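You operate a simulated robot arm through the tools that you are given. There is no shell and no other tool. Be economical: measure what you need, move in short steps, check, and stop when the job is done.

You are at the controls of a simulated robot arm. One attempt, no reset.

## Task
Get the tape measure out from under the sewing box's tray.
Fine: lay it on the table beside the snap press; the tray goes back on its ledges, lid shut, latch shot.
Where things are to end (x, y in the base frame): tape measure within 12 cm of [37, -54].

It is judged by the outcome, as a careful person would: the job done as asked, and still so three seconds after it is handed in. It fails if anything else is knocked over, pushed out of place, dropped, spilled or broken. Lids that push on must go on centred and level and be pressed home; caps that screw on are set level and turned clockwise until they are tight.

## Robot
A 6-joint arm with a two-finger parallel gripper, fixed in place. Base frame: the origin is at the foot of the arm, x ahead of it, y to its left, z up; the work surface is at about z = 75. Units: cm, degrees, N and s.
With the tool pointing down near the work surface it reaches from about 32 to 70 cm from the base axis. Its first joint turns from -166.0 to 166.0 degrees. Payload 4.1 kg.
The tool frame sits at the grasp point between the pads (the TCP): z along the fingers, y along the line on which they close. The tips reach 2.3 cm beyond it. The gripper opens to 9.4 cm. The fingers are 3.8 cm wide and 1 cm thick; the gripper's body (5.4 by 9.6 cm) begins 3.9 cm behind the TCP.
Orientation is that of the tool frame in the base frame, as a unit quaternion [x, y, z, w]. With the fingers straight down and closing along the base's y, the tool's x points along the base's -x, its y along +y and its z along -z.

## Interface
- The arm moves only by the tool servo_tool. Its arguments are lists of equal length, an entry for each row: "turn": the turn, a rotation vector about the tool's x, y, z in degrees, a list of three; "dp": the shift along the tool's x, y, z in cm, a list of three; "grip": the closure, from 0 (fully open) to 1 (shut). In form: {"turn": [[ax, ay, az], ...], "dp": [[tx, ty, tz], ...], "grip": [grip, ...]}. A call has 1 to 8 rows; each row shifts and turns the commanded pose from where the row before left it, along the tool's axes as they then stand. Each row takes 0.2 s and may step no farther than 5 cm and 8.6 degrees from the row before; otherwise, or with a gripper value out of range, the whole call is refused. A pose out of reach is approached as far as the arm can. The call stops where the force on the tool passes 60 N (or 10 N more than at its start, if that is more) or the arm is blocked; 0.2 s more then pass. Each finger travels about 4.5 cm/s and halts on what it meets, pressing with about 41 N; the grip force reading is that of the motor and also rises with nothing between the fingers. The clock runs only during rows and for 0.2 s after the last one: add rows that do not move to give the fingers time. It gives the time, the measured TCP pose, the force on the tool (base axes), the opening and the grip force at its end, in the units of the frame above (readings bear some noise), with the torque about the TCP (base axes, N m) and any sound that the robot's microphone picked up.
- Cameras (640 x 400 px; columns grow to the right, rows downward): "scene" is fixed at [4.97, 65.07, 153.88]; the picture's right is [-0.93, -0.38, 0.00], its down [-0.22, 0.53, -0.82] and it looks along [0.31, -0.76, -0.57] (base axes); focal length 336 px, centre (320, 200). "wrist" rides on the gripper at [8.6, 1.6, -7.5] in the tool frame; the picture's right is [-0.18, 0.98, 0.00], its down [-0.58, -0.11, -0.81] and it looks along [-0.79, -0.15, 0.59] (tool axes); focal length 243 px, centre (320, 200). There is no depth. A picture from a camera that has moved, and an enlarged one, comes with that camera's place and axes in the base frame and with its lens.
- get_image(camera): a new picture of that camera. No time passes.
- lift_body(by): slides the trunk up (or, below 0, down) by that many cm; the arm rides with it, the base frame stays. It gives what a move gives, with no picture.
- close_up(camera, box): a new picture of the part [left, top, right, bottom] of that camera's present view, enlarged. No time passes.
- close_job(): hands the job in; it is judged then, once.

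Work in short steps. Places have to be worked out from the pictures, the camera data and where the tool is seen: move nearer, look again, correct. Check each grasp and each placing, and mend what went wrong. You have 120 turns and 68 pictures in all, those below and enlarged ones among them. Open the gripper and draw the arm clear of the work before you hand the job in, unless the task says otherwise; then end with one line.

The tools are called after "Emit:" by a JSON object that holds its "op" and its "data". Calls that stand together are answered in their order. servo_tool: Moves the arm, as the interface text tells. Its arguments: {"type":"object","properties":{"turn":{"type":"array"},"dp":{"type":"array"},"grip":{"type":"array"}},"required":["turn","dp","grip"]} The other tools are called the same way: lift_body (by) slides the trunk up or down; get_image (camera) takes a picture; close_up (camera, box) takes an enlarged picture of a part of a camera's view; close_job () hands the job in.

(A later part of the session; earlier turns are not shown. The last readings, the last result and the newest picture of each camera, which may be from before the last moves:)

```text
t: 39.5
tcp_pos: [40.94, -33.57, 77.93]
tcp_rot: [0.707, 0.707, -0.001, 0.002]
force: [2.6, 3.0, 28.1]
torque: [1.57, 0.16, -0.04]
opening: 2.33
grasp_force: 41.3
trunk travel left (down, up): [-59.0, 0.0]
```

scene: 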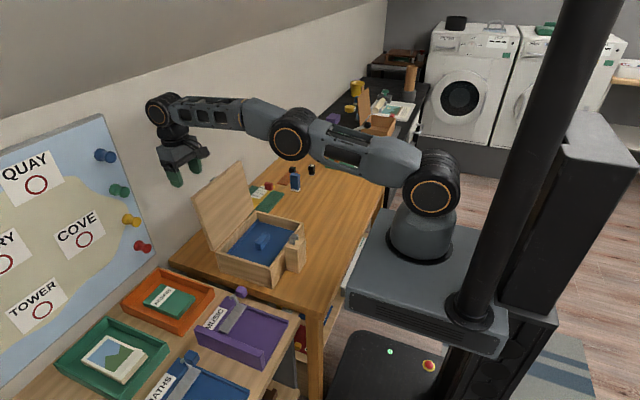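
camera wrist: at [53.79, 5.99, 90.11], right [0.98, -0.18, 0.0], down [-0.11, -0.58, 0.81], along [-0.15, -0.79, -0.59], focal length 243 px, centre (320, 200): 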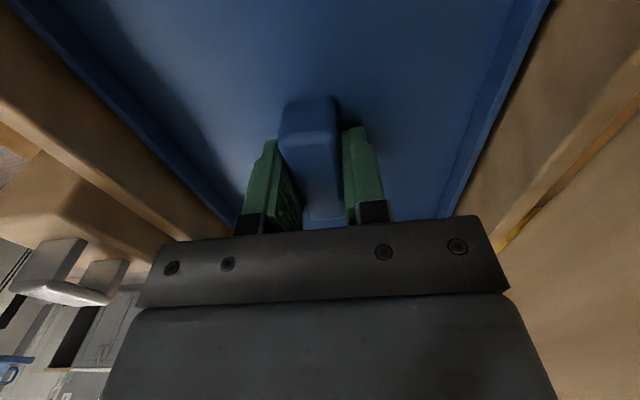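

The tray is resting on the table (28 N). I ease off, open, rise, and head back over the box to look at the tape measure.

Emit:
{"op": "servo_tool", "data": {"turn": [[0, 0, 0], [0, 0, 0], [0, 0, 0], [0, 0, 0], [0, 0, 0], [0, 0, 0], [0, 0, 0]], "dp": [[0, 0, -0.35], [0, 0, 0], [0, 0, 0], [0, 0, -3], [0, 0, -4.5], [0, 0, -4.5], [0, 0, -4.5]], "grip": [1, 0.4, 0.4, 0.4, 0.4, 0.4, 0.4]}}

Emit:
{"op": "servo_tool", "data": {"turn": [[0, 0, 0], [0, 0, 0], [0, 0, 0], [0, 0, 0], [0, 0, 0], [0, 0, 0], [0, 0, 0], [0, 0, 0]], "dp": [[0, 0, -4], [4.4, 1, -1], [4.4, 1.4, -1], [4.4, 1.4, -1], [4.4, 1.4, 0], [4.4, 1.4, 0], [4.4, 1.4, 0], [4, 1.4, 0]], "grip": [0.2, 0, 0, 0, 0, 0, 0, 0]}}

Emit:
{"op": "get_image", "data": {"camera": "wrist"}}

Emit:
{"op": "get_image", "data": {"camera": "scene"}}

```text
t: 41.0
tcp_pos: [40.78, -33.58, 94.47]
tcp_rot: [0.707, 0.707, -0.001, -0.001]
force: [-0.3, 0.3, -0.4]
torque: [0.02, 0.01, 0.02]
opening: 5.63
grasp_force: 0.1
trunk travel left (down, up): [-59.0, 0.0]
```

```text
t: 42.9
tcp_pos: [50.49, -3.12, 101.32]
tcp_rot: [0.707, 0.707, -0.002, -0.001]
force: [-0.1, 0.3, 0.2]
torque: [-0.02, -0.02, 0.03]
opening: 9.41
grasp_force: 0.1
trunk travel left (down, up): [-59.0, 0.0]
```

```text
31 pictures are left
camera wrist: at [52.09, 5.57, 109.0], right [0.98, -0.18, 0.0], down [-0.11, -0.58, 0.81], along [-0.15, -0.79, -0.59], focal length 243 px, centre (320, 200)
```

wrist: 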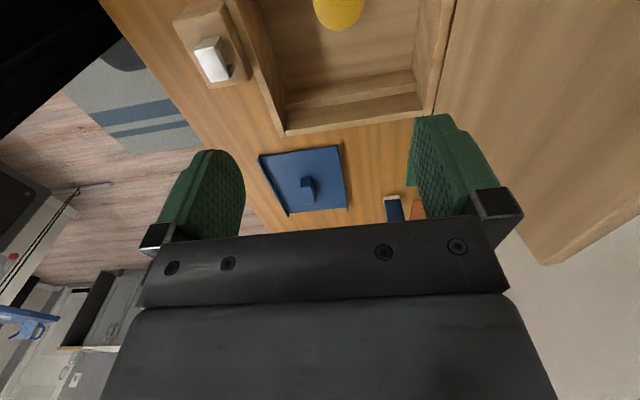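

```text
30 pictures are left
```

scene: 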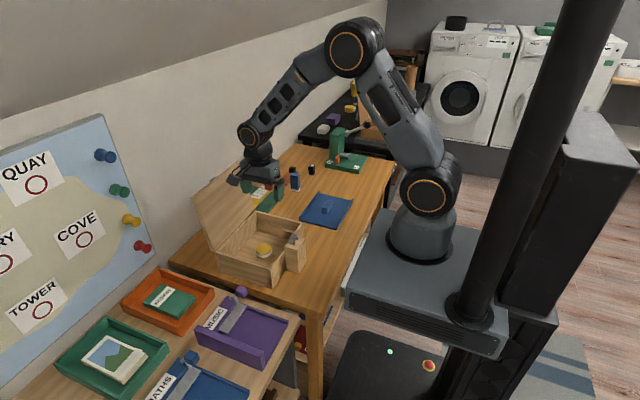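

The tape measure is a disc about 5.3 cm wide at (52.2, -2.6). To keep the wrist camera clear of the box wall, I tilt the tool 12° about x before going down.

Emit:
{"op": "servo_tool", "data": {"turn": [[0, 6, 0], [0, 6, 0], [0, 0, 0], [0, 0, 0], [0, 0, 0], [0, 0, 0]], "dp": [[0, 0, 0], [0, 0, 0], [0.49, 1.7, 0.1], [-0.83, 0, 3.91], [-0.83, 0, 3.91], [-0.83, 0, 3.91]], "grip": [0.1, 0.1, 0.1, 0.15, 0.15, 0.15]}}

Emit:
{"op": "get_image", "data": {"camera": "wrist"}}

Emit:
{"op": "close_up", "data": {"camera": "scene", "box": [200, 180, 330, 290]}}

```text
t: 44.2
tcp_pos: [51.96, -2.7, 89.54]
tcp_rot: [0.703, 0.703, 0.073, -0.074]
force: [-0.3, 0.0, 0.1]
torque: [0.01, -0.01, 0.01]
opening: 7.97
grasp_force: 0.2
trunk travel left (down, up): [-59.0, 0.0]
```

```text
29 pictures are left
camera wrist: at [53.51, 4.17, 98.8], right [0.98, -0.18, -0.04], down [-0.11, -0.74, 0.67], along [-0.15, -0.65, -0.74], focal length 243 px, centre (320, 200)
```

wrist: 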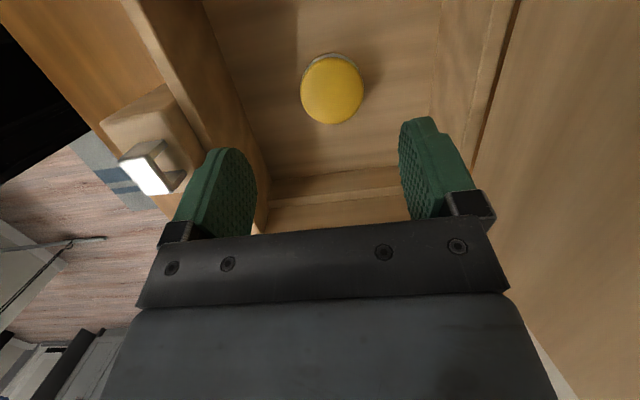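

```text
3.64 times, centred on (265, 235) of scene
camera zoom: at [4.97, 65.07, 153.88], right [-0.93, -0.38, 0.0], down [-0.22, 0.53, -0.82], along [0.31, -0.76, -0.57], focal length 1222 px, centre (520, 73)
```

zoom: 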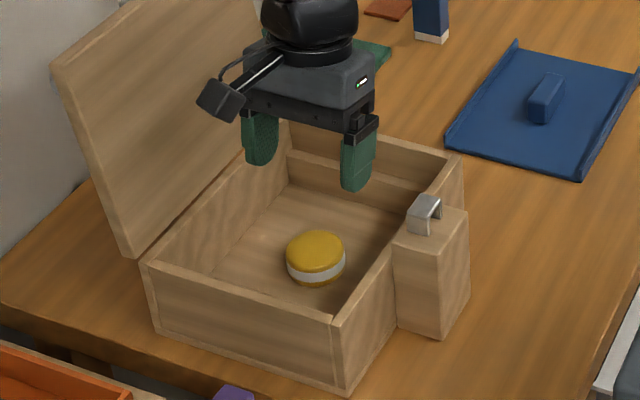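

The tape centre is near (52.2, -2.1), top about 79. I lower around it.

Emit:
{"op": "servo_tool", "data": {"turn": [[0, 0, 0], [0, 0, 0], [0, 0, 0], [0, 0, 0]], "dp": [[-0.25, 0.2, 4.03], [-0.83, 0, 3.91], [-0.21, 0, 0.98], [-0.17, 0, 0.8]], "grip": [0.15, 0.15, 0.15, 0.15]}}

Emit:
{"op": "get_image", "data": {"camera": "wrist"}}

Emit:
{"op": "close_up", "data": {"camera": "scene", "box": [200, 180, 330, 290]}}

```text
t: 45.2
tcp_pos: [52.18, -2.09, 79.49]
tcp_rot: [0.703, 0.703, 0.074, -0.075]
force: [-0.2, 0.3, -0.5]
torque: [0.01, 0.02, 0.01]
opening: 7.99
grasp_force: 0.2
trunk travel left (down, up): [-59.0, 0.0]
```

```text
27 pictures are left
camera wrist: at [53.71, 4.75, 88.8], right [0.98, -0.18, -0.04], down [-0.11, -0.74, 0.67], along [-0.15, -0.65, -0.74], focal length 243 px, centre (320, 200)
```

wrist: 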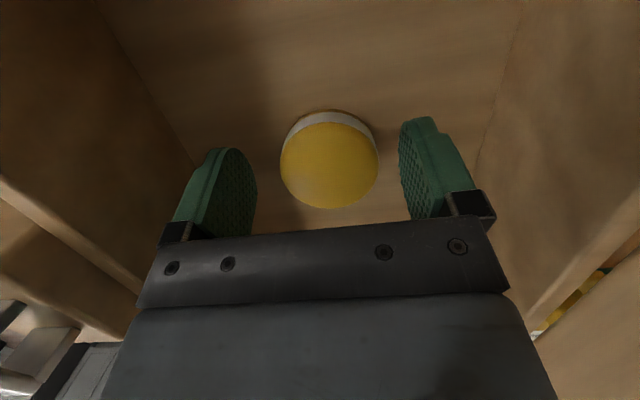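

```text
3.64 times, centred on (265, 235) of scene
camera zoom: at [4.97, 65.07, 153.88], right [-0.93, -0.38, 0.0], down [-0.22, 0.53, -0.82], along [0.31, -0.76, -0.57], focal length 1222 px, centre (520, 73)
```

zoom: 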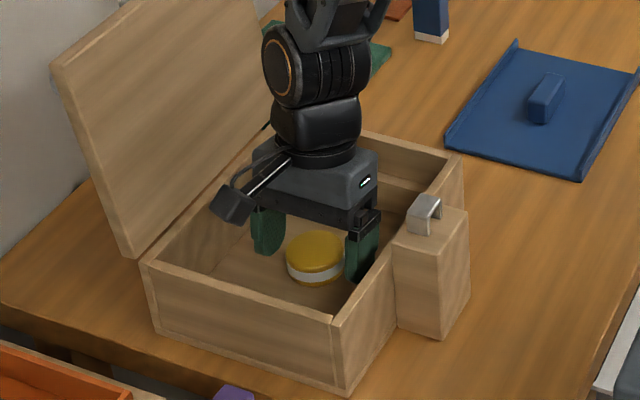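

The tape is slightly further at (52.5, -1.6). I adjust, lower a touch, and close.

Emit:
{"op": "servo_tool", "data": {"turn": [[0, 0, 0], [0, 0, 0], [0, 0, 0], [0, 0, 0], [0, 0, 0]], "dp": [[0.49, 0.3, 0.1], [-0.1, 0, 0.45], [0, 0, 0], [0, 0, 0], [0, 0, 0]], "grip": [0.15, 0.15, 0.6, 1, 1]}}

Emit:
{"op": "get_image", "data": {"camera": "wrist"}}

```text
t: 46.5
tcp_pos: [52.52, -1.5, 79.02]
tcp_rot: [0.704, 0.703, 0.073, -0.074]
force: [0.1, -0.3, 1.2]
torque: [0.02, -0.05, -0.01]
opening: 5.09
grasp_force: 41.5
trunk travel left (down, up): [-59.0, 0.0]
```

```text
25 pictures are left
camera wrist: at [54.03, 5.34, 88.35], right [0.98, -0.18, -0.04], down [-0.11, -0.74, 0.67], along [-0.15, -0.65, -0.74], focal length 243 px, centre (320, 200)
```

wrist: 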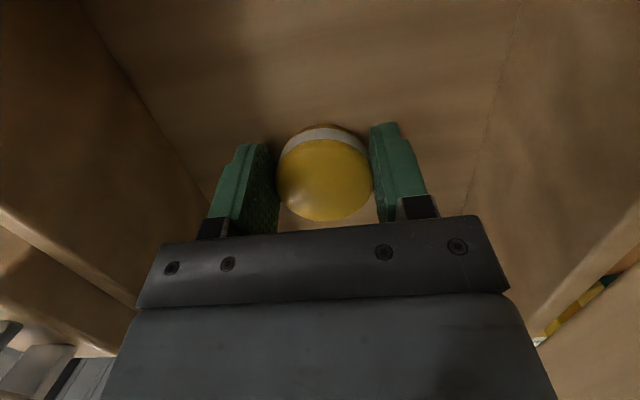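

The tape is gripped at 5.09 cm. I lift slowly.

Emit:
{"op": "servo_tool", "data": {"turn": [[0, 0, 0], [0, 0, 0], [0, 0, 0], [0, 0, 0], [0, 0, 0], [0, 0, 0], [0, 0, 0], [0, 0, 0]], "dp": [[0.06, 0, -0.3], [0.1, 0, -0.5], [0.2, 0, -1], [0.3, 0, -1.4], [0.42, 0, -2], [0.5, 0, -2.35], [0.5, 0, -2.35], [0.5, 0, -2.35]], "grip": [1, 1, 1, 1, 1, 1, 1, 1]}}

Emit:
{"op": "close_up", "data": {"camera": "scene", "box": [200, 160, 330, 290]}}

```text
t: 48.2
tcp_pos: [52.57, -1.55, 91.63]
tcp_rot: [0.703, 0.703, 0.072, -0.075]
force: [-0.5, 0.9, -0.3]
torque: [0.02, 0.03, -0.02]
opening: 5.06
grasp_force: 41.3
trunk travel left (down, up): [-59.0, 0.0]
```

```text
3.08 times, centred on (265, 225) of scene
camera zoom: at [4.97, 65.07, 153.88], right [-0.93, -0.38, 0.0], down [-0.22, 0.53, -0.82], along [0.31, -0.76, -0.57], focal length 1034 px, centre (489, 123)
```

zoom: 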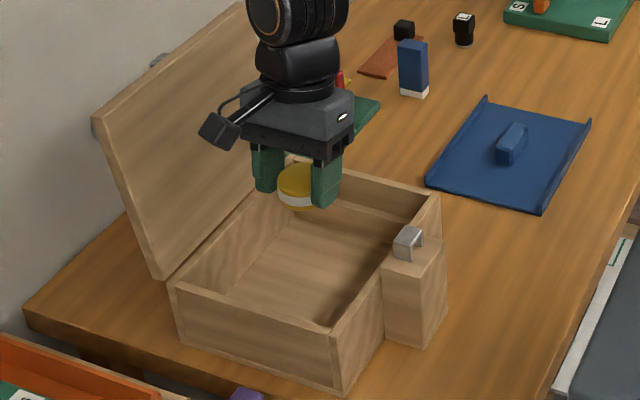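

The tape measure is securely held. I carry it at height toward (37, -53), keeping the tilt so it will land flat.

Emit:
{"op": "servo_tool", "data": {"turn": [[0, 0, 0], [0, 0, 0], [0, 0, 0], [0, 0, 0], [0, 0, 0], [0, 0, 0], [0, 0, 0], [0, 0, 0]], "dp": [[0.4, 0, -1.96], [-4.2, -1.3, -0.894], [-4.2, -1.3, -0.894], [-4.2, -1.3, -0.894], [-4.2, -1.3, -0.894], [-4.2, -1.3, -0.894], [-4.2, -1.3, -0.894], [-4.2, -1.3, -0.894]], "grip": [1, 1, 1, 1, 1, 1, 1, 1]}}

Emit:
{"op": "servo_tool", "data": {"turn": [[0, 0, 0], [0, 0, 0], [0, 0, 0], [0, 0, 0], [0, 0, 0], [0, 0, 0]], "dp": [[-4.2, -1.3, -0.894], [-4.2, -1.3, -0.894], [-4.2, -1.3, -0.894], [-4.2, -1.3, -0.894], [-4.2, -1.3, -0.894], [0, 0, 0]], "grip": [1, 1, 1, 1, 1, 1]}}

Emit:
{"op": "get_image", "data": {"camera": "wrist"}}

Emit:
{"op": "close_up", "data": {"camera": "scene", "box": [230, 80, 422, 230]}}

```text
t: 50.0
tcp_pos: [43.41, -31.84, 93.59]
tcp_rot: [0.703, 0.704, 0.074, -0.076]
force: [1.2, 0.0, -0.3]
torque: [0.08, -0.04, -0.01]
opening: 5.08
grasp_force: 41.4
trunk travel left (down, up): [-59.0, 0.0]
```

```text
t: 51.5
tcp_pos: [36.65, -53.19, 93.55]
tcp_rot: [0.703, 0.703, 0.073, -0.075]
force: [1.4, 0.4, 0.2]
torque: [0.03, -0.03, 0.0]
opening: 5.05
grasp_force: 41.5
trunk travel left (down, up): [-59.0, 0.0]
```

```text
23 pictures are left
camera wrist: at [38.3, -46.27, 102.74], right [0.98, -0.18, -0.04], down [-0.11, -0.74, 0.67], along [-0.15, -0.65, -0.74], focal length 243 px, centre (320, 200)
```

wrist: 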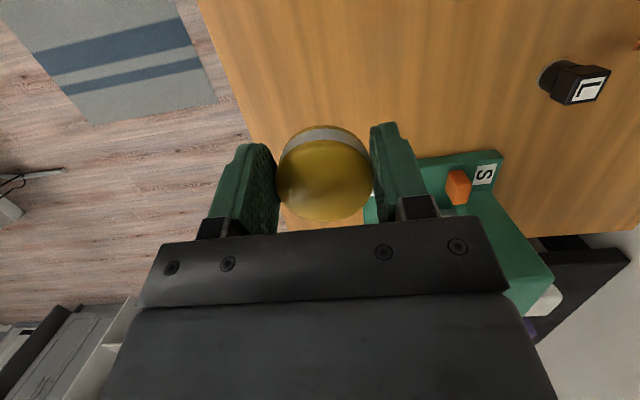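

```text
2.67 times, centred on (326, 155) of scene
camera zoom: at [4.97, 65.07, 153.88], right [-0.93, -0.38, 0.0], down [-0.22, 0.53, -0.82], along [0.31, -0.76, -0.57], focal length 896 px, centre (304, 320)
```

zoom: 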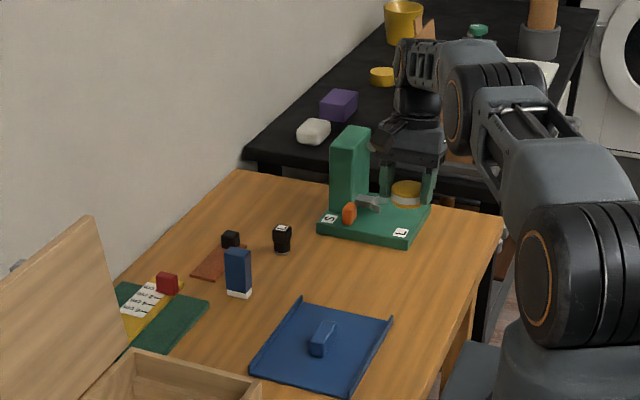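

The press base front is at y ≈ -65, so I shift to y ≈ -51 for margin and lower.

Emit:
{"op": "servo_tool", "data": {"turn": [[0, 0, 0], [0, 0, 0], [0, 0, 0], [0, 0, 0], [0, 0, 0], [0, 0, 0]], "dp": [[2.15, 0.3, 0.46], [-0.73, 0, 3.42], [-0.73, 0, 3.42], [-0.73, 0, 3.42], [-0.63, 0, 2.93], [0, 0, 0]], "grip": [1, 1, 1, 1, 1, 1]}}

Emit:
{"op": "servo_tool", "data": {"turn": [[0, 0, 0], [0, 0, 0], [0, 0, 0], [0, 0, 0]], "dp": [[-0.1, 0, 0.49], [-0.06, 0, 0.3], [-0.04, 0, 0.2], [0, 0, 0]], "grip": [1, 1, 1, 1]}}

```text
t: 52.9
tcp_pos: [36.81, -50.86, 80.25]
tcp_rot: [0.704, 0.703, 0.073, -0.074]
force: [-0.1, -0.2, -0.1]
torque: [0.0, -0.03, 0.01]
opening: 5.06
grasp_force: 41.0
trunk travel left (down, up): [-59.0, 0.0]
```

```text
t: 53.9
tcp_pos: [36.83, -50.67, 79.42]
tcp_rot: [0.703, 0.703, 0.073, -0.074]
force: [0.1, 0.9, -0.2]
torque: [0.01, -0.02, -0.02]
opening: 5.04
grasp_force: 41.0
out of reach, approached as far as the arm can: row 1
trunk travel left (down, up): [-59.0, 0.0]
```

The arm reaches its limit because the trunk is raised, so I lower the trunk for the rest.

Emit:
{"op": "lift_body", "data": {"by": -1.0}}

```text
t: 54.4
tcp_pos: [36.76, -50.5, 78.5]
tcp_rot: [0.703, 0.703, 0.074, -0.075]
force: [-0.1, -0.3, -1.3]
torque: [-0.01, 0.01, 0.01]
opening: 5.06
grasp_force: 41.1
trunk travel left (down, up): [-58.0, 1.0]
```

Emit:
{"op": "lift_body", "data": {"by": -0.3}}

Emit:
{"op": "close_up", "data": {"camera": "scene", "box": [310, 130, 410, 200]}}

```text
t: 55.0
tcp_pos: [36.75, -50.56, 78.09]
tcp_rot: [0.703, 0.703, 0.074, -0.075]
force: [-0.3, 0.9, -0.8]
torque: [-0.01, -0.03, 0.0]
opening: 5.07
grasp_force: 40.9
trunk travel left (down, up): [-57.7, 1.3]
```

```text
5.71 times, centred on (360, 165) of scene
camera zoom: at [4.97, 65.07, 153.88], right [-0.93, -0.38, 0.0], down [-0.22, 0.53, -0.82], along [0.31, -0.76, -0.57], focal length 1920 px, centre (91, 400)
```

zoom: 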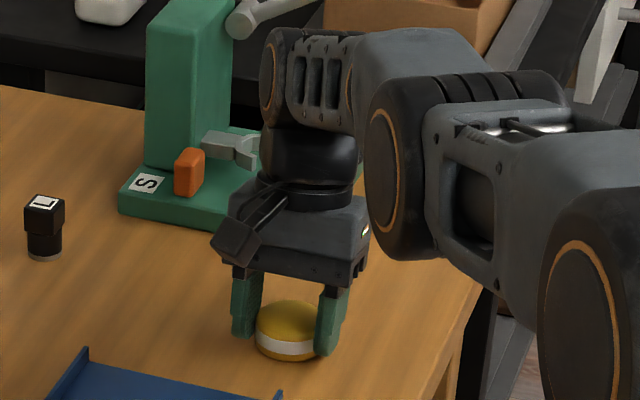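

Emit:
{"op": "lift_body", "data": {"by": -0.2}}

```text
t: 55.5
tcp_pos: [36.81, -50.53, 78.05]
tcp_rot: [0.704, 0.703, 0.073, -0.074]
force: [0.0, 0.8, 8.7]
torque: [-0.01, -0.1, -0.01]
opening: 5.08
grasp_force: 41.3
trunk travel left (down, up): [-57.5, 1.5]
```

Contact with the table. I release and rise straight up.

Emit:
{"op": "servo_tool", "data": {"turn": [[0, 0, 0], [0, 0, 0], [0, 0, 0], [0, 0, 0], [0, 0, 0], [0, 0, 0], [0, 0, 0]], "dp": [[0, 0, 0], [0, 0, 0], [0.2, 0, -1], [0.83, 0, -3.91], [0.83, 0, -3.91], [0.83, 0, -3.91], [0.83, 0, -3.91]], "grip": [0.3, 0.2, 0.2, 0.2, 0.2, 0.3, 0.3]}}

Emit:
{"op": "close_up", "data": {"camera": "scene", "box": [290, 120, 410, 240]}}

```text
t: 57.1
tcp_pos: [36.62, -50.32, 94.92]
tcp_rot: [0.703, 0.703, 0.073, -0.075]
force: [0.3, -0.1, 0.3]
torque: [-0.02, -0.02, 0.01]
opening: 6.59
grasp_force: 0.0
trunk travel left (down, up): [-57.5, 1.5]
```

```text
3.33 times, centred on (350, 180) of scene
camera zoom: at [4.97, 65.07, 153.88], right [-0.93, -0.38, 0.0], down [-0.22, 0.53, -0.82], along [0.31, -0.76, -0.57], focal length 1120 px, centre (220, 267)
```

zoom: 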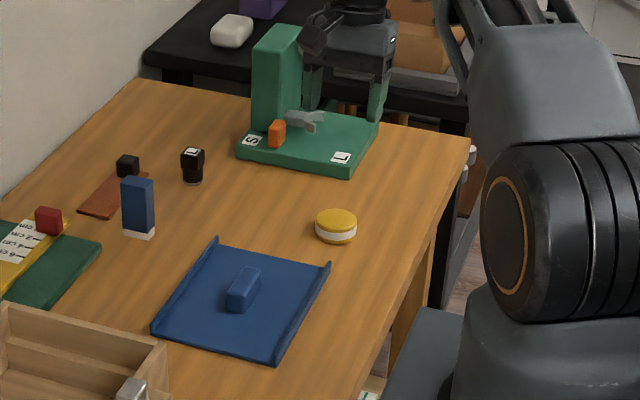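

The tape rests flat at (36.8, -50.5), within range. Now I untilt and return over the tray handle at (40.95, -33.6).

Emit:
{"op": "servo_tool", "data": {"turn": [[0, -6, 0], [0, -6, 0], [0, 0, 0], [0, 0, 0], [0, 0, 0], [0, 0, 0], [0, 0, 0]], "dp": [[0, 0, 0], [0, 0, 0], [4.2, 1, 0], [4.2, 1, 0], [4.2, 1.2, 0], [4.1, 1.1, 0], [0, 0, 4]], "grip": [0.4, 0.4, 0.4, 0.4, 0.4, 0.4, 0.4]}}

Emit:
{"op": "get_image", "data": {"camera": "wrist"}}

```text
t: 58.7
tcp_pos: [41.16, -33.94, 90.72]
tcp_rot: [0.707, 0.707, -0.001, 0.0]
force: [1.0, -0.2, 0.1]
torque: [-0.02, 0.0, -0.01]
opening: 5.63
grasp_force: 0.0
trunk travel left (down, up): [-57.5, 1.5]
```

```text
19 pictures are left
camera wrist: at [42.71, -25.32, 98.43], right [0.98, -0.18, 0.0], down [-0.11, -0.58, 0.81], along [-0.15, -0.79, -0.59], focal length 243 px, centre (320, 200)
```

wrist: 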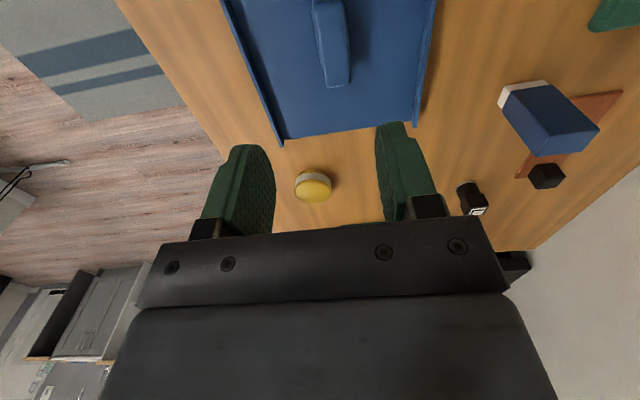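

The handle looks about 0.8 cm further in +x than the gripper. I shift, descend partway, and look again.

Emit:
{"op": "servo_tool", "data": {"turn": [[0, 0, 0], [0, 0, 0], [0, 0, 0]], "dp": [[0.3, 0.5, 3], [0, 0, 3], [0, 0, 3.2]], "grip": [0.3, 0.3, 0.3]}}

Emit:
{"op": "get_image", "data": {"camera": "wrist"}}

```text
t: 59.5
tcp_pos: [41.59, -33.66, 81.76]
tcp_rot: [0.708, 0.706, -0.001, 0.0]
force: [0.4, -0.1, 0.6]
torque: [-0.02, -0.01, 0.01]
opening: 6.61
grasp_force: 0.1
trunk travel left (down, up): [-57.5, 1.5]
```

```text
18 pictures are left
camera wrist: at [43.1, -25.08, 89.38], right [0.98, -0.18, 0.0], down [-0.11, -0.58, 0.81], along [-0.15, -0.79, -0.59], focal length 243 px, centre (320, 200)
```

wrist: 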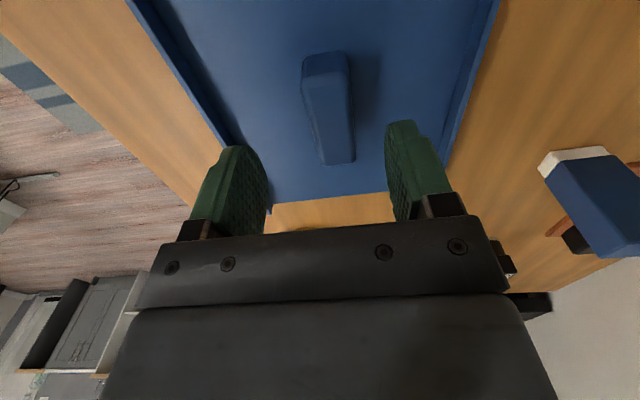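

The handle is at about x = 42.15, centred near y = -33.4. I align, descend, and close.

Emit:
{"op": "servo_tool", "data": {"turn": [[0, 0, 0], [0, 0, 0], [0, 0, 0], [0, 0, 0], [0, 0, 0], [0, 0, 0], [0, 0, 0]], "dp": [[0.25, 0.55, 2], [0, 0, 1.2], [0, 0, 0.35], [0, 0, 0], [0, 0, 0], [0, 0, 0], [0, 0, 0]], "grip": [0.35, 0.4, 0.4, 0.6, 1, 1, 1]}}

```text
t: 61.1
tcp_pos: [42.18, -33.27, 78.08]
tcp_rot: [0.707, 0.707, 0.0, -0.002]
force: [0.5, 0.1, -0.4]
torque: [-0.04, -0.03, 0.01]
opening: 2.36
grasp_force: 40.6
trunk travel left (down, up): [-57.5, 1.5]
```

The handle is gripped at 2.36 cm. I lift slowly first.

Emit:
{"op": "servo_tool", "data": {"turn": [[0, 0, 0], [0, 0, 0], [0, 0, 0], [0, 0, 0], [0, 0, 0], [0, 0, 0], [0, 0, 0], [0, 0, 0]], "dp": [[0, 0, -0.3], [0, 0, -0.3], [0, 0, -0.5], [0, 0, -1], [0, 0, -1.5], [0, 0, -2], [0, 0, -2.2], [0, 0, -2.2]], "grip": [1, 1, 1, 1, 1, 1, 1, 1]}}

Emit:
{"op": "get_image", "data": {"camera": "wrist"}}

```text
t: 62.9
tcp_pos: [42.11, -33.29, 88.35]
tcp_rot: [0.707, 0.708, 0.0, 0.0]
force: [-0.8, 0.2, -0.7]
torque: [0.03, -0.02, -0.02]
opening: 2.34
grasp_force: 41.2
trunk travel left (down, up): [-57.5, 1.5]
```

```text
17 pictures are left
camera wrist: at [43.73, -24.64, 96.03], right [0.98, -0.18, 0.0], down [-0.11, -0.58, 0.81], along [-0.15, -0.79, -0.59], focal length 243 px, centre (320, 200)
```

wrist: 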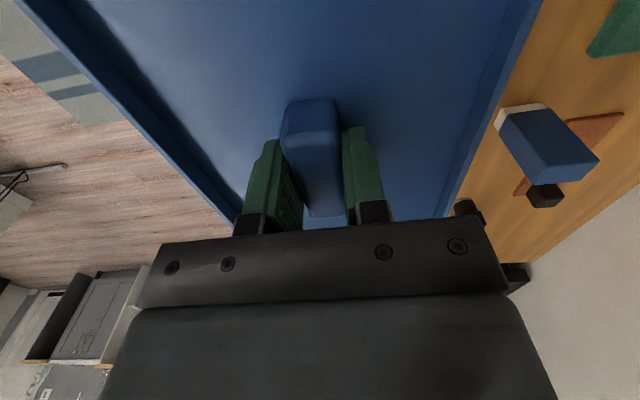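

The grip matches the original one closely. I raise and carry the tray back over the box.

Emit:
{"op": "servo_tool", "data": {"turn": [[0, 0, 0], [0, 0, 0], [0, 0, 0], [0, 0, 0], [0, 0, 0], [0, 0, 0], [0, 0, 0], [0, 0, 0]], "dp": [[0, 0, -3], [0, 0, -4], [0, 0, -2.5], [3, 1, 0], [4.6, 1.5, 0], [4.6, 1.5, 0], [4.6, 1.5, 0], [4.6, 1.5, 0]], "grip": [1, 1, 1, 1, 1, 1, 1, 1]}}

Emit:
{"op": "servo_tool", "data": {"turn": [[0, 0, 0], [0, 0, 0], [0, 0, 0], [0, 0, 0], [0, 0, 0], [0, 0, 0]], "dp": [[4.5, 1.5, 0], [3, 1.2, 0], [1.74, 0.49, 0], [0, 0, 2.5], [0, 0, 2.5], [0, 0, 0]], "grip": [1, 1, 1, 1, 1, 1]}}

Emit:
{"op": "get_image", "data": {"camera": "wrist"}}

Emit:
{"op": "close_up", "data": {"camera": "scene", "box": [200, 180, 330, 290]}}

```text
t: 64.7
tcp_pos: [49.17, -11.85, 97.83]
tcp_rot: [0.707, 0.707, -0.001, 0.0]
force: [0.3, -0.3, -1.8]
torque: [0.01, 0.01, -0.01]
opening: 2.34
grasp_force: 41.2
trunk travel left (down, up): [-57.5, 1.5]
```

```text
t: 66.1
tcp_pos: [52.47, -2.65, 92.75]
tcp_rot: [0.707, 0.707, -0.001, -0.002]
force: [0.0, 0.7, -1.1]
torque: [0.02, 0.01, -0.03]
opening: 2.38
grasp_force: 41.1
trunk travel left (down, up): [-57.5, 1.5]
```

```text
16 pictures are left
camera wrist: at [53.96, 5.95, 100.35], right [0.98, -0.18, 0.0], down [-0.11, -0.58, 0.81], along [-0.15, -0.79, -0.59], focal length 243 px, centre (320, 200)
```

wrist: 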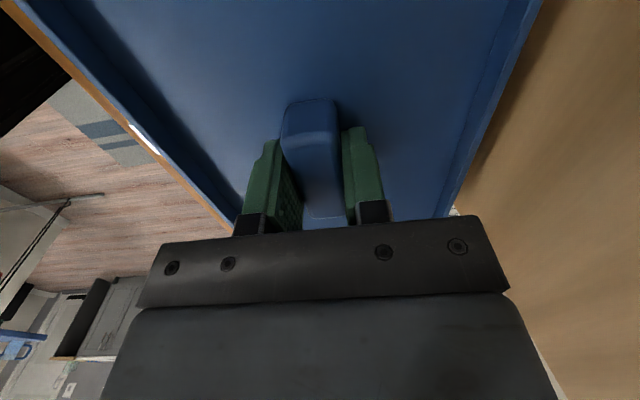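

```text
3.64 times, centred on (265, 235) of scene
camera zoom: at [4.97, 65.07, 153.88], right [-0.93, -0.38, 0.0], down [-0.22, 0.53, -0.82], along [0.31, -0.76, -0.57], focal length 1222 px, centre (520, 73)
```

zoom: 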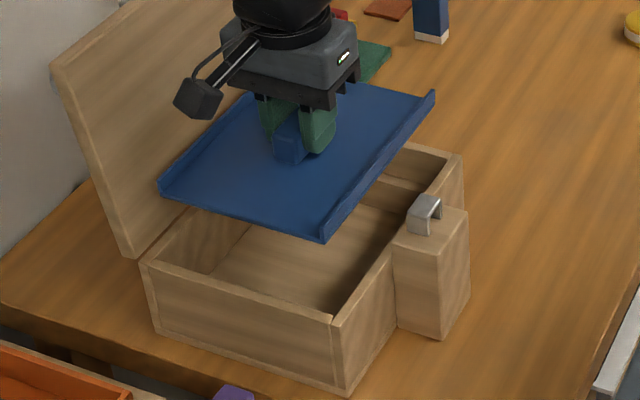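

Aligned. I lower to just above the box rim with a small x correction.

Emit:
{"op": "servo_tool", "data": {"turn": [[0, 0, 0], [0, 0, 0], [0, 0, 0], [0, 0, 0]], "dp": [[0, -0.12, 2.5], [0, 0, 2.5], [0, 0, 1.2], [0, 0, 0]], "grip": [1, 1, 1, 1]}}

Emit:
{"op": "close_up", "data": {"camera": "scene", "box": [200, 180, 330, 290]}}

Emit:
{"op": "get_image", "data": {"camera": "wrist"}}

```text
t: 67.1
tcp_pos: [52.3, -2.63, 86.42]
tcp_rot: [0.707, 0.707, -0.001, 0.0]
force: [0.2, -0.3, -1.2]
torque: [0.01, 0.0, 0.02]
opening: 2.36
grasp_force: 41.1
trunk travel left (down, up): [-57.5, 1.5]
```

```text
3.64 times, centred on (265, 235) of scene
camera zoom: at [4.97, 65.07, 153.88], right [-0.93, -0.38, 0.0], down [-0.22, 0.53, -0.82], along [0.31, -0.76, -0.57], focal length 1222 px, centre (520, 73)
```

zoom: 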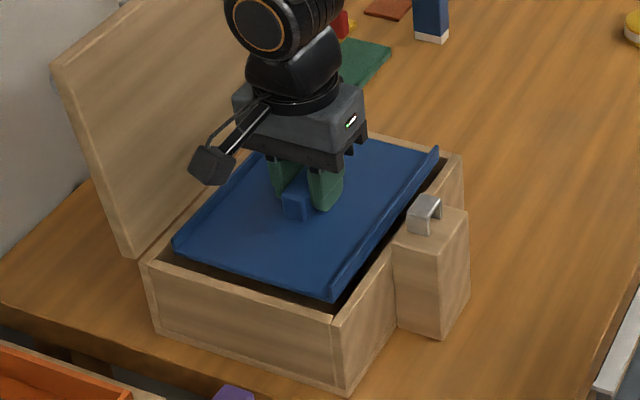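

```text
13 pictures are left
camera wrist: at [53.85, 5.94, 94.08], right [0.98, -0.18, 0.0], down [-0.11, -0.58, 0.81], along [-0.15, -0.79, -0.59], focal length 243 px, centre (320, 200)
```

wrist: 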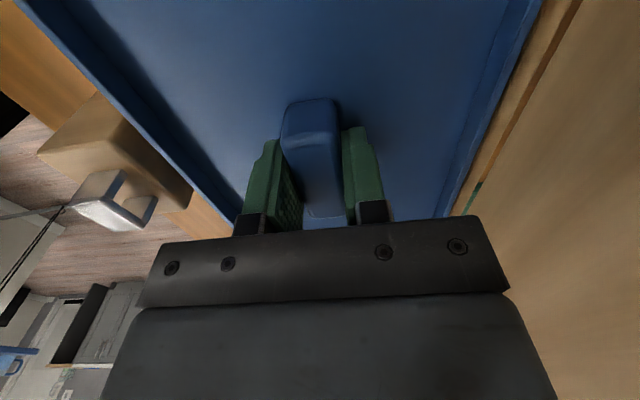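

It looks centred between the walls. I lower in small steps, watching forces.

Emit:
{"op": "servo_tool", "data": {"turn": [[0, 0, 0], [0, 0, 0], [0, 0, 0], [0, 0, 0], [0, 0, 0]], "dp": [[0, 0, 0.7], [0, 0, 0.7], [0, 0, 0.6], [0, 0, 0.5], [0, 0, 0]], "grip": [1, 1, 1, 1, 1]}}

```text
t: 68.3
tcp_pos: [52.24, -2.7, 83.95]
tcp_rot: [0.707, 0.707, -0.001, 0.001]
force: [0.6, 0.0, -1.1]
torque: [-0.03, -0.05, 0.04]
opening: 2.37
grasp_force: 41.3
trunk travel left (down, up): [-57.5, 1.5]
```

Emit:
{"op": "servo_tool", "data": {"turn": [[0, 0, 0], [0, 0, 0], [0, 0, 0], [0, 0, 0], [0, 0, 0]], "dp": [[0, 0, 0.5], [0, 0, 0.4], [0, 0, 0.3], [0, 0, 0.25], [0, 0, 0]], "grip": [1, 1, 1, 1, 1]}}

```text
t: 69.5
tcp_pos: [52.28, -2.81, 82.74]
tcp_rot: [0.707, 0.707, 0.001, 0.002]
force: [0.9, 1.5, 23.1]
torque: [0.25, 0.22, -0.01]
opening: 2.36
grasp_force: 40.9
trunk travel left (down, up): [-57.5, 1.5]
```

Contact at 82.74, close to the expected seated height. I ease off, release, rise, and check the seating.

Emit:
{"op": "servo_tool", "data": {"turn": [[0, 0, 0], [0, 0, 0], [0, 0, 0], [0, 0, 0], [0, 0, 0], [0, 0, 0], [0, 0, 0]], "dp": [[0, 0, -0.25], [0, 0, 0], [0, 0, 0], [0, 0, -3], [0, 0, -4], [0, 0, -4], [0, 0, -4.5]], "grip": [1, 0.7, 0.4, 0.4, 0.4, 0.4, 0.3]}}

Emit:
{"op": "close_up", "data": {"camera": "scene", "box": [180, 140, 350, 290]}}

```text
t: 71.1
tcp_pos: [52.26, -2.7, 98.45]
tcp_rot: [0.708, 0.707, -0.001, -0.001]
force: [0.2, -0.2, -0.5]
torque: [-0.01, 0.01, -0.02]
opening: 6.58
grasp_force: 0.0
trunk travel left (down, up): [-57.5, 1.5]
```

```text
2.67 times, centred on (265, 215) of scene
camera zoom: at [4.97, 65.07, 153.88], right [-0.93, -0.38, 0.0], down [-0.22, 0.53, -0.82], along [0.31, -0.76, -0.57], focal length 896 px, centre (467, 160)
```

zoom: 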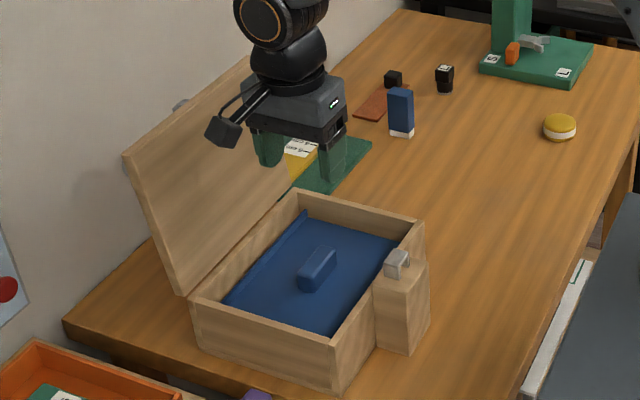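

The tray is seated level and the lid is unchanged. Now I raise up, rotate the gripper back 90°, and prepare to reach the lid knob as I left it.

Emit:
{"op": "lift_body", "data": {"by": 1.5}}

Emit:
{"op": "servo_tool", "data": {"turn": [[0, 0, 0], [0, 0, 0], [0, 0, 0], [0, 0, 0], [0, 0, -8.5], [0, 0, -8.5], [0, 0, -8.5], [0, 0, -8.5]], "dp": [[0, -1.5, -3], [0, -1.5, -3], [0, -1.5, -3], [0, -1.5, -3], [0, 0, 0], [0, 0, 0], [0, 0, 0], [0, 0, 0]], "grip": [0.3, 0.3, 0.3, 0.3, 0.3, 0.3, 0.3, 0.3]}}

Emit:
{"op": "servo_tool", "data": {"turn": [[0, 0, -8.5], [0, 0, -8.5], [0, 0, -8.5], [0, 0, -8.5], [0, 0, -8.5], [0, 0, -8.5], [0, 0, -5]], "dp": [[0, 0, 0], [0, 0, 0], [0, 0, 0], [0, 0, 0], [0, 0, 0], [0, 0, 0], [0, 0, 0]], "grip": [0.3, 0.3, 0.3, 0.3, 0.3, 0.3, 0.3]}}

```text
t: 71.7
tcp_pos: [52.25, -2.74, 99.91]
tcp_rot: [0.706, 0.708, -0.001, 0.0]
force: [-0.3, -0.7, 0.4]
torque: [-0.05, -0.01, 0.02]
opening: 6.59
grasp_force: 0.1
trunk travel left (down, up): [-59.0, 0.0]
```

```text
t: 73.5
tcp_pos: [46.4, -2.71, 111.84]
tcp_rot: [0.469, 0.883, 0.0, -0.002]
force: [0.2, -0.3, 0.7]
torque: [0.03, 0.01, -0.01]
opening: 6.58
grasp_force: 0.1
trunk travel left (down, up): [-59.0, 0.0]
```

```text
t: 75.1
tcp_pos: [46.4, -2.74, 111.98]
tcp_rot: [-0.001, 1.0, 0.0, -0.001]
force: [-0.9, 0.1, 0.3]
torque: [0.03, 0.02, -0.01]
opening: 6.59
grasp_force: 0.1
trunk travel left (down, up): [-59.0, 0.0]
```

The gripper again closes along y. I move over the lid's edge to above the knob.

Emit:
{"op": "servo_tool", "data": {"turn": [[0, 0, 0], [0, 0, 0], [0, 0, 0], [0, 0, 0], [0, 0, 0], [0, 0, 0], [0, 2.6, 0]], "dp": [[-3.8, 1.3, 0], [-3.8, 1.3, 0], [-3.8, 1.3, 0], [-3.8, 1.3, 0], [-3.8, 1.3, 0], [-3.9, 1.2, 0], [-0.2, 0, 0]], "grip": [0.3, 0.3, 0.3, 0.3, 0.3, 0.3, 0.3]}}

Emit:
{"op": "get_image", "data": {"camera": "wrist"}}

```text
t: 76.7
tcp_pos: [68.55, 4.88, 111.65]
tcp_rot: [0.0, 1.0, 0.0, -0.025]
force: [-0.7, 0.2, -0.4]
torque: [-0.02, 0.01, 0.02]
opening: 6.58
grasp_force: 0.1
out of reach, approached as far as the arm can: row 7
trunk travel left (down, up): [-59.0, 0.0]
```

```text
11 pictures are left
camera wrist: at [60.3, 6.57, 119.67], right [0.18, 0.98, -0.01], down [0.62, -0.11, 0.78], along [0.76, -0.15, -0.63], focal length 243 px, centre (320, 200)
```

wrist: 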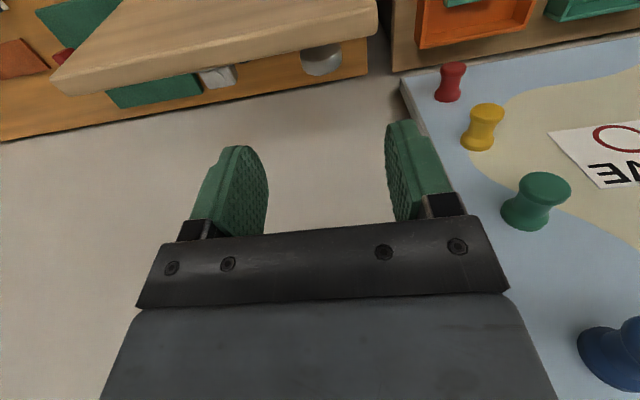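

The knob is directly below at about x = 68.5–69, y = 5. I descend to the previous exit height and check position.

Emit:
{"op": "servo_tool", "data": {"turn": [[0, 0, 0], [0, 0, 0], [0, 0, 0]], "dp": [[0, 0, 2.2], [0, 0, 2.2], [0, 0, 0]], "grip": [0.3, 0.3, 0.3]}}

```text
t: 77.5
tcp_pos: [68.56, 5.04, 107.21]
tcp_rot: [0.0, 1.0, 0.0, -0.024]
force: [0.1, -0.3, -0.1]
torque: [-0.02, -0.04, -0.02]
opening: 6.57
grasp_force: 0.1
trunk travel left (down, up): [-59.0, 0.0]
```

I shift to x ≈ 69.3 and lower the trunk in two stages.

Emit:
{"op": "servo_tool", "data": {"turn": [[0, 0, 0], [0, 0, 0]], "dp": [[-0.75, 0, 0], [0, 0, 0]], "grip": [0.3, 0.3]}}

Emit:
{"op": "lift_body", "data": {"by": -5}}

Emit:
{"op": "get_image", "data": {"camera": "wrist"}}

```text
t: 78.1
tcp_pos: [69.22, 5.1, 107.2]
tcp_rot: [0.001, 1.0, 0.0, -0.023]
force: [0.5, 0.1, -0.3]
torque: [0.03, 0.01, -0.01]
opening: 6.58
grasp_force: 0.0
trunk travel left (down, up): [-59.0, 0.0]
```

```text
t: 79.0
tcp_pos: [69.27, 4.94, 102.29]
tcp_rot: [0.0, 1.0, 0.0, -0.023]
force: [0.1, 0.5, 0.0]
torque: [0.01, 0.0, -0.02]
opening: 6.6
grasp_force: 0.2
trunk travel left (down, up): [-54.0, 5.0]
```

```text
10 pictures are left
camera wrist: at [60.91, 6.6, 110.19], right [0.18, 0.98, -0.01], down [0.62, -0.11, 0.78], along [0.76, -0.15, -0.63], focal length 243 px, centre (320, 200)
```

wrist: 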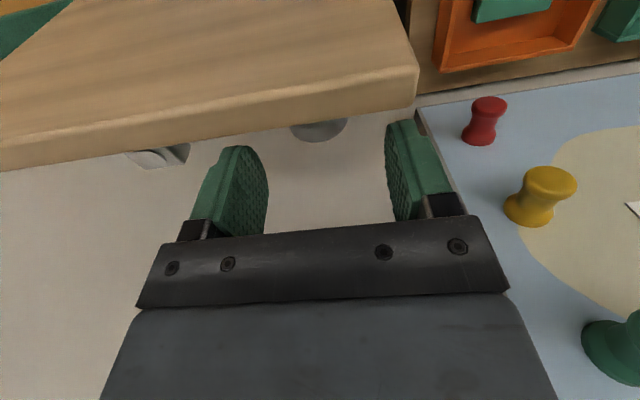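

The knob lies between the fingers in y and beneath them. I lower the rest of the way and close.

Emit:
{"op": "lift_body", "data": {"by": -4}}

Emit:
{"op": "servo_tool", "data": {"turn": [[0, 0, 0], [0, 0, 0], [0, 0, 0], [0, 0, 0]], "dp": [[0, 0, 0], [0, 0, 0], [0, 0, 0], [0, 0, 0]], "grip": [0.6, 1, 1, 1]}}

```text
t: 79.8
tcp_pos: [69.39, 5.01, 98.1]
tcp_rot: [-0.001, 1.0, 0.001, -0.024]
force: [-0.8, 0.0, 1.0]
torque: [-0.03, -0.01, 0.03]
opening: 6.59
grasp_force: 0.1
trunk travel left (down, up): [-50.0, 9.0]
```

```text
t: 80.8
tcp_pos: [69.29, 5.1, 98.21]
tcp_rot: [0.0, 1.0, 0.001, -0.024]
force: [0.6, -0.3, 0.0]
torque: [-0.01, 0.09, 0.05]
opening: 3.39
grasp_force: 45.1
trunk travel left (down, up): [-50.0, 9.0]
```

The knob is gripped (3.39 cm). I swing the lid back along the same arc, first to vertical.

Emit:
{"op": "servo_tool", "data": {"turn": [[0, 0, 0], [0, 0, 0], [0, -1.3, 0], [0, -1.4, 0], [0, 0, 0], [0, 0, 0]], "dp": [[1.23, 0, -0.62], [1.28, 0, -0.51], [1.33, 0, -0.38], [1.36, 0, -0.23], [1.37, 0, -0.1], [1.38, 0, 0.02]], "grip": [1, 1, 1, 1, 1, 1]}}

Emit:
{"op": "close_up", "data": {"camera": "scene", "box": [160, 130, 340, 290]}}

```text
t: 82.2
tcp_pos: [61.65, 5.06, 99.84]
tcp_rot: [0.0, 1.0, 0.0, -0.002]
force: [8.6, -2.5, -27.7]
torque: [-0.07, -1.31, 0.18]
opening: 3.37
grasp_force: 45.1
trunk travel left (down, up): [-50.0, 9.0]
```

```text
2.50 times, centred on (250, 210) of scene
camera zoom: at [4.97, 65.07, 153.88], right [-0.93, -0.38, 0.0], down [-0.22, 0.53, -0.82], along [0.31, -0.76, -0.57], focal length 840 px, centre (495, 175)
```

zoom: 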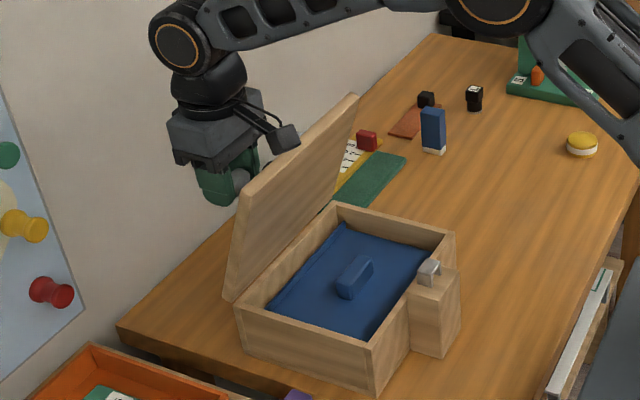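

The lid follows, at about 70°. There's a 28 N downward pull, so my arc is slightly high; I correct by 0.25 cm and go on.

Emit:
{"op": "servo_tool", "data": {"turn": [[0, 0, 0], [0, 0, 0], [0, 0, 0], [0, 0, 0]], "dp": [[0, 0, 0.25], [1.37, 0, 0.14], [1.35, 0, 0.26], [1.33, 0, 0.38]], "grip": [1, 1, 1, 1]}}

```text
t: 83.2
tcp_pos: [57.38, 4.97, 99.37]
tcp_rot: [-0.001, 1.0, 0.0, 0.002]
force: [9.3, -6.0, 3.9]
torque: [-0.23, -1.37, 0.2]
opening: 3.4
grasp_force: 45.1
trunk travel left (down, up): [-50.0, 9.0]
```

Emit:
{"op": "servo_tool", "data": {"turn": [[0, 0, 0], [0, 0, 0], [0, 0, 0], [0, 0, 0], [0, 0, 0]], "dp": [[1.29, 0, 0.49], [1.24, 0, 0.6], [1.18, 0, 0.71], [1.12, 0, 0.81], [1.04, 0, 0.9]], "grip": [1, 1, 1, 1, 1]}}

```text
t: 84.5
tcp_pos: [51.51, 5.03, 95.63]
tcp_rot: [0.001, 1.0, 0.0, -0.001]
force: [4.4, -8.7, 6.4]
torque: [-0.33, -1.18, 0.14]
opening: 3.36
grasp_force: 45.0
trunk travel left (down, up): [-50.0, 9.0]
```

Forces are modest. I continue the arc, slowing toward closure.

Emit:
{"op": "servo_tool", "data": {"turn": [[0, 0, 0], [0, 0, 0], [0, 0, 0], [0, 0, 0]], "dp": [[0.96, 0, 0.99], [0.87, 0, 1.07], [0.77, 0, 1.14], [0.67, 0, 1.2]], "grip": [1, 1, 1, 1]}}

Emit:
{"op": "servo_tool", "data": {"turn": [[0, 0, 0], [0, 0, 0], [0, 0, 0], [0, 0, 0]], "dp": [[0.28, 0, 0.63], [0.28, 0, 0.63], [0.24, 0, 0.65], [0, 0, 0]], "grip": [1, 1, 1, 1]}}

```text
t: 85.5
tcp_pos: [48.17, 5.04, 91.26]
tcp_rot: [-0.001, 1.0, 0.001, -0.001]
force: [-0.6, -1.4, 8.5]
torque: [-0.22, -1.09, 0.01]
opening: 3.37
grasp_force: 45.0
trunk travel left (down, up): [-50.0, 9.0]
```

```text
t: 86.5
tcp_pos: [47.63, 5.07, 89.29]
tcp_rot: [-0.001, 1.0, 0.0, 0.0]
force: [-2.3, 1.7, 8.9]
torque: [0.31, -1.26, -0.01]
opening: 3.38
grasp_force: 45.3
trunk travel left (down, up): [-50.0, 9.0]
```

Nearly shut. I lower in small steps until it bears on the box.

Emit:
{"op": "servo_tool", "data": {"turn": [[0, 0, 0], [0, 0, 0], [0, 0, 0], [0, 0, 0]], "dp": [[0.12, 0, 0.35], [0.1, 0, 0.3], [0.08, 0, 0.25], [0, 0, 0]], "grip": [1, 1, 1, 1]}}

Emit:
{"op": "close_up", "data": {"camera": "scene", "box": [190, 170, 350, 290]}}

```text
t: 87.5
tcp_pos: [47.22, 5.05, 88.51]
tcp_rot: [0.0, 1.0, 0.0, 0.001]
force: [4.0, 7.9, 8.0]
torque: [0.27, -1.33, -0.03]
opening: 3.34
grasp_force: 44.9
trunk travel left (down, up): [-50.0, 9.0]
```

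```text
3.33 times, centred on (270, 230) of scene
camera zoom: at [4.97, 65.07, 153.88], right [-0.93, -0.38, 0.0], down [-0.22, 0.53, -0.82], along [0.31, -0.76, -0.57], focal length 1120 px, centre (487, 100)
```

zoom: 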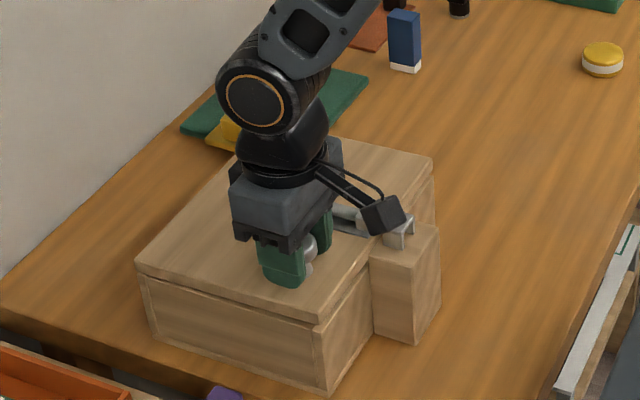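

It looks closed; I press a little further to confirm it is home.

Emit:
{"op": "servo_tool", "data": {"turn": [[0, 0, 0], [0, 0, 0], [0, 0, 0]], "dp": [[0.05, 0, 0.2], [0.05, 0, 0.2], [0, 0, 0]], "grip": [1, 1, 1]}}

```text
t: 88.2
tcp_pos: [47.11, 4.96, 88.08]
tcp_rot: [0.0, 1.0, 0.0, 0.0]
force: [5.3, 3.2, 6.9]
torque: [0.22, -1.36, -0.01]
opening: 3.36
grasp_force: 44.6
trunk travel left (down, up): [-50.0, 9.0]
```

Emit:
{"op": "servo_tool", "data": {"turn": [[0, 0, 0], [0, 0, 0], [0, 0, 0]], "dp": [[0.05, 0, 0.2], [0.04, 0, 0.2], [0, 0, 0]], "grip": [1, 1, 1]}}

```text
t: 89.0
tcp_pos: [46.91, 5.13, 87.85]
tcp_rot: [0.0, 1.0, 0.0, 0.002]
force: [7.1, 3.8, 36.8]
torque: [-0.2, -0.07, 0.0]
opening: 3.39
grasp_force: 45.1
trunk travel left (down, up): [-50.0, 9.0]
```

The lid is down and bearing (37 N). I release and go over the bolt knob at about (50.5, -2.5).

Emit:
{"op": "servo_tool", "data": {"turn": [[0, 0, 0], [0, 0, 0], [0, 0, 0], [0, 0, 0], [0, 0, 0], [0, 0, 0]], "dp": [[0, 0, -0.2], [0, 0, 0], [0, 0, -3], [0, 0, -4], [-1.8, -3.8, 0], [-1.7, -3.8, 0]], "grip": [0.6, 0.3, 0.3, 0.3, 0.4, 0.4]}}

Emit:
{"op": "get_image", "data": {"camera": "wrist"}}

```text
t: 90.5
tcp_pos: [50.5, -2.51, 94.75]
tcp_rot: [0.0, 1.0, 0.001, 0.0]
force: [-0.9, -0.2, 0.1]
torque: [0.06, -0.01, 0.01]
opening: 5.62
grasp_force: 0.2
trunk travel left (down, up): [-50.0, 9.0]
```

```text
7 pictures are left
camera wrist: at [41.74, -0.95, 102.48], right [0.18, 0.98, 0.0], down [0.58, -0.11, 0.81], along [0.79, -0.15, -0.59], focal length 243 px, centre (320, 200)
```

wrist: 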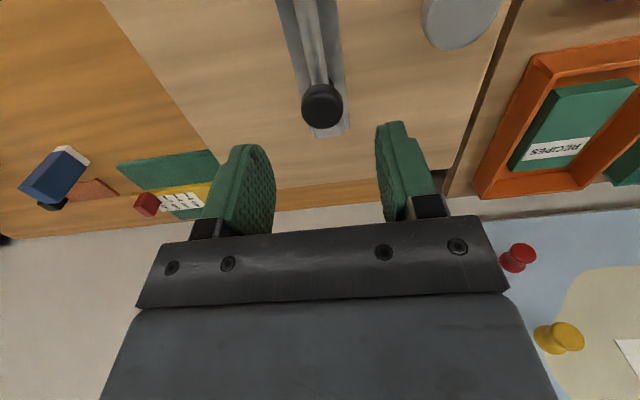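

The bolt knob is at (50.45, -2.5). I lower and grip it.

Emit:
{"op": "servo_tool", "data": {"turn": [[0, 0, 0], [0, 0, 0], [0, 0, 0], [0, 0, 0], [0, 0, 0], [0, 0, 0], [0, 0, 0]], "dp": [[0, 0, 2.5], [0, 0, 2.5], [0, 0, 1.2], [0, 0, 0], [0, 0, 0], [0, 0, 0], [0, 0, 0]], "grip": [0.4, 0.4, 0.4, 0.6, 1, 1, 1]}}

Emit:
{"op": "servo_tool", "data": {"turn": [[0, 0, 0], [0, 0, 0], [0, 0, 0], [0, 0, 0], [0, 0, 0]], "dp": [[0.7, 0, 0], [0.7, 0, 0], [0.7, 0, 0], [0.7, 0, 0], [0, 0, 0]], "grip": [1, 1, 1, 1, 1]}}

```text
t: 92.0
tcp_pos: [50.56, -2.58, 88.57]
tcp_rot: [0.0, 1.0, 0.0, 0.0]
force: [0.3, 1.6, -1.3]
torque: [0.07, -0.02, 0.02]
opening: 2.69
grasp_force: 44.6
trunk travel left (down, up): [-50.0, 9.0]
```

```text
t: 93.2
tcp_pos: [47.57, -2.47, 88.7]
tcp_rot: [0.0, 1.0, 0.0, -0.001]
force: [0.5, 12.7, 1.6]
torque: [0.36, 0.07, -0.14]
opening: 2.7
grasp_force: 45.0
trunk travel left (down, up): [-50.0, 9.0]
```

The bolt slides freely. I push the last part to its stop.

Emit:
{"op": "servo_tool", "data": {"turn": [[0, 0, 0], [0, 0, 0], [0, 0, 0], [0, 0, 0]], "dp": [[0.4, 0.1, 0], [0.3, 0, 0], [0.2, 0, 0], [0, 0, 0]], "grip": [1, 1, 1, 1]}}

```text
t: 94.2
tcp_pos: [46.93, -2.48, 88.74]
tcp_rot: [0.0, 1.0, 0.001, 0.0]
force: [11.7, 3.2, -2.0]
torque: [-0.16, 0.6, 0.21]
opening: 2.71
grasp_force: 45.2
trunk travel left (down, up): [-50.0, 9.0]
```

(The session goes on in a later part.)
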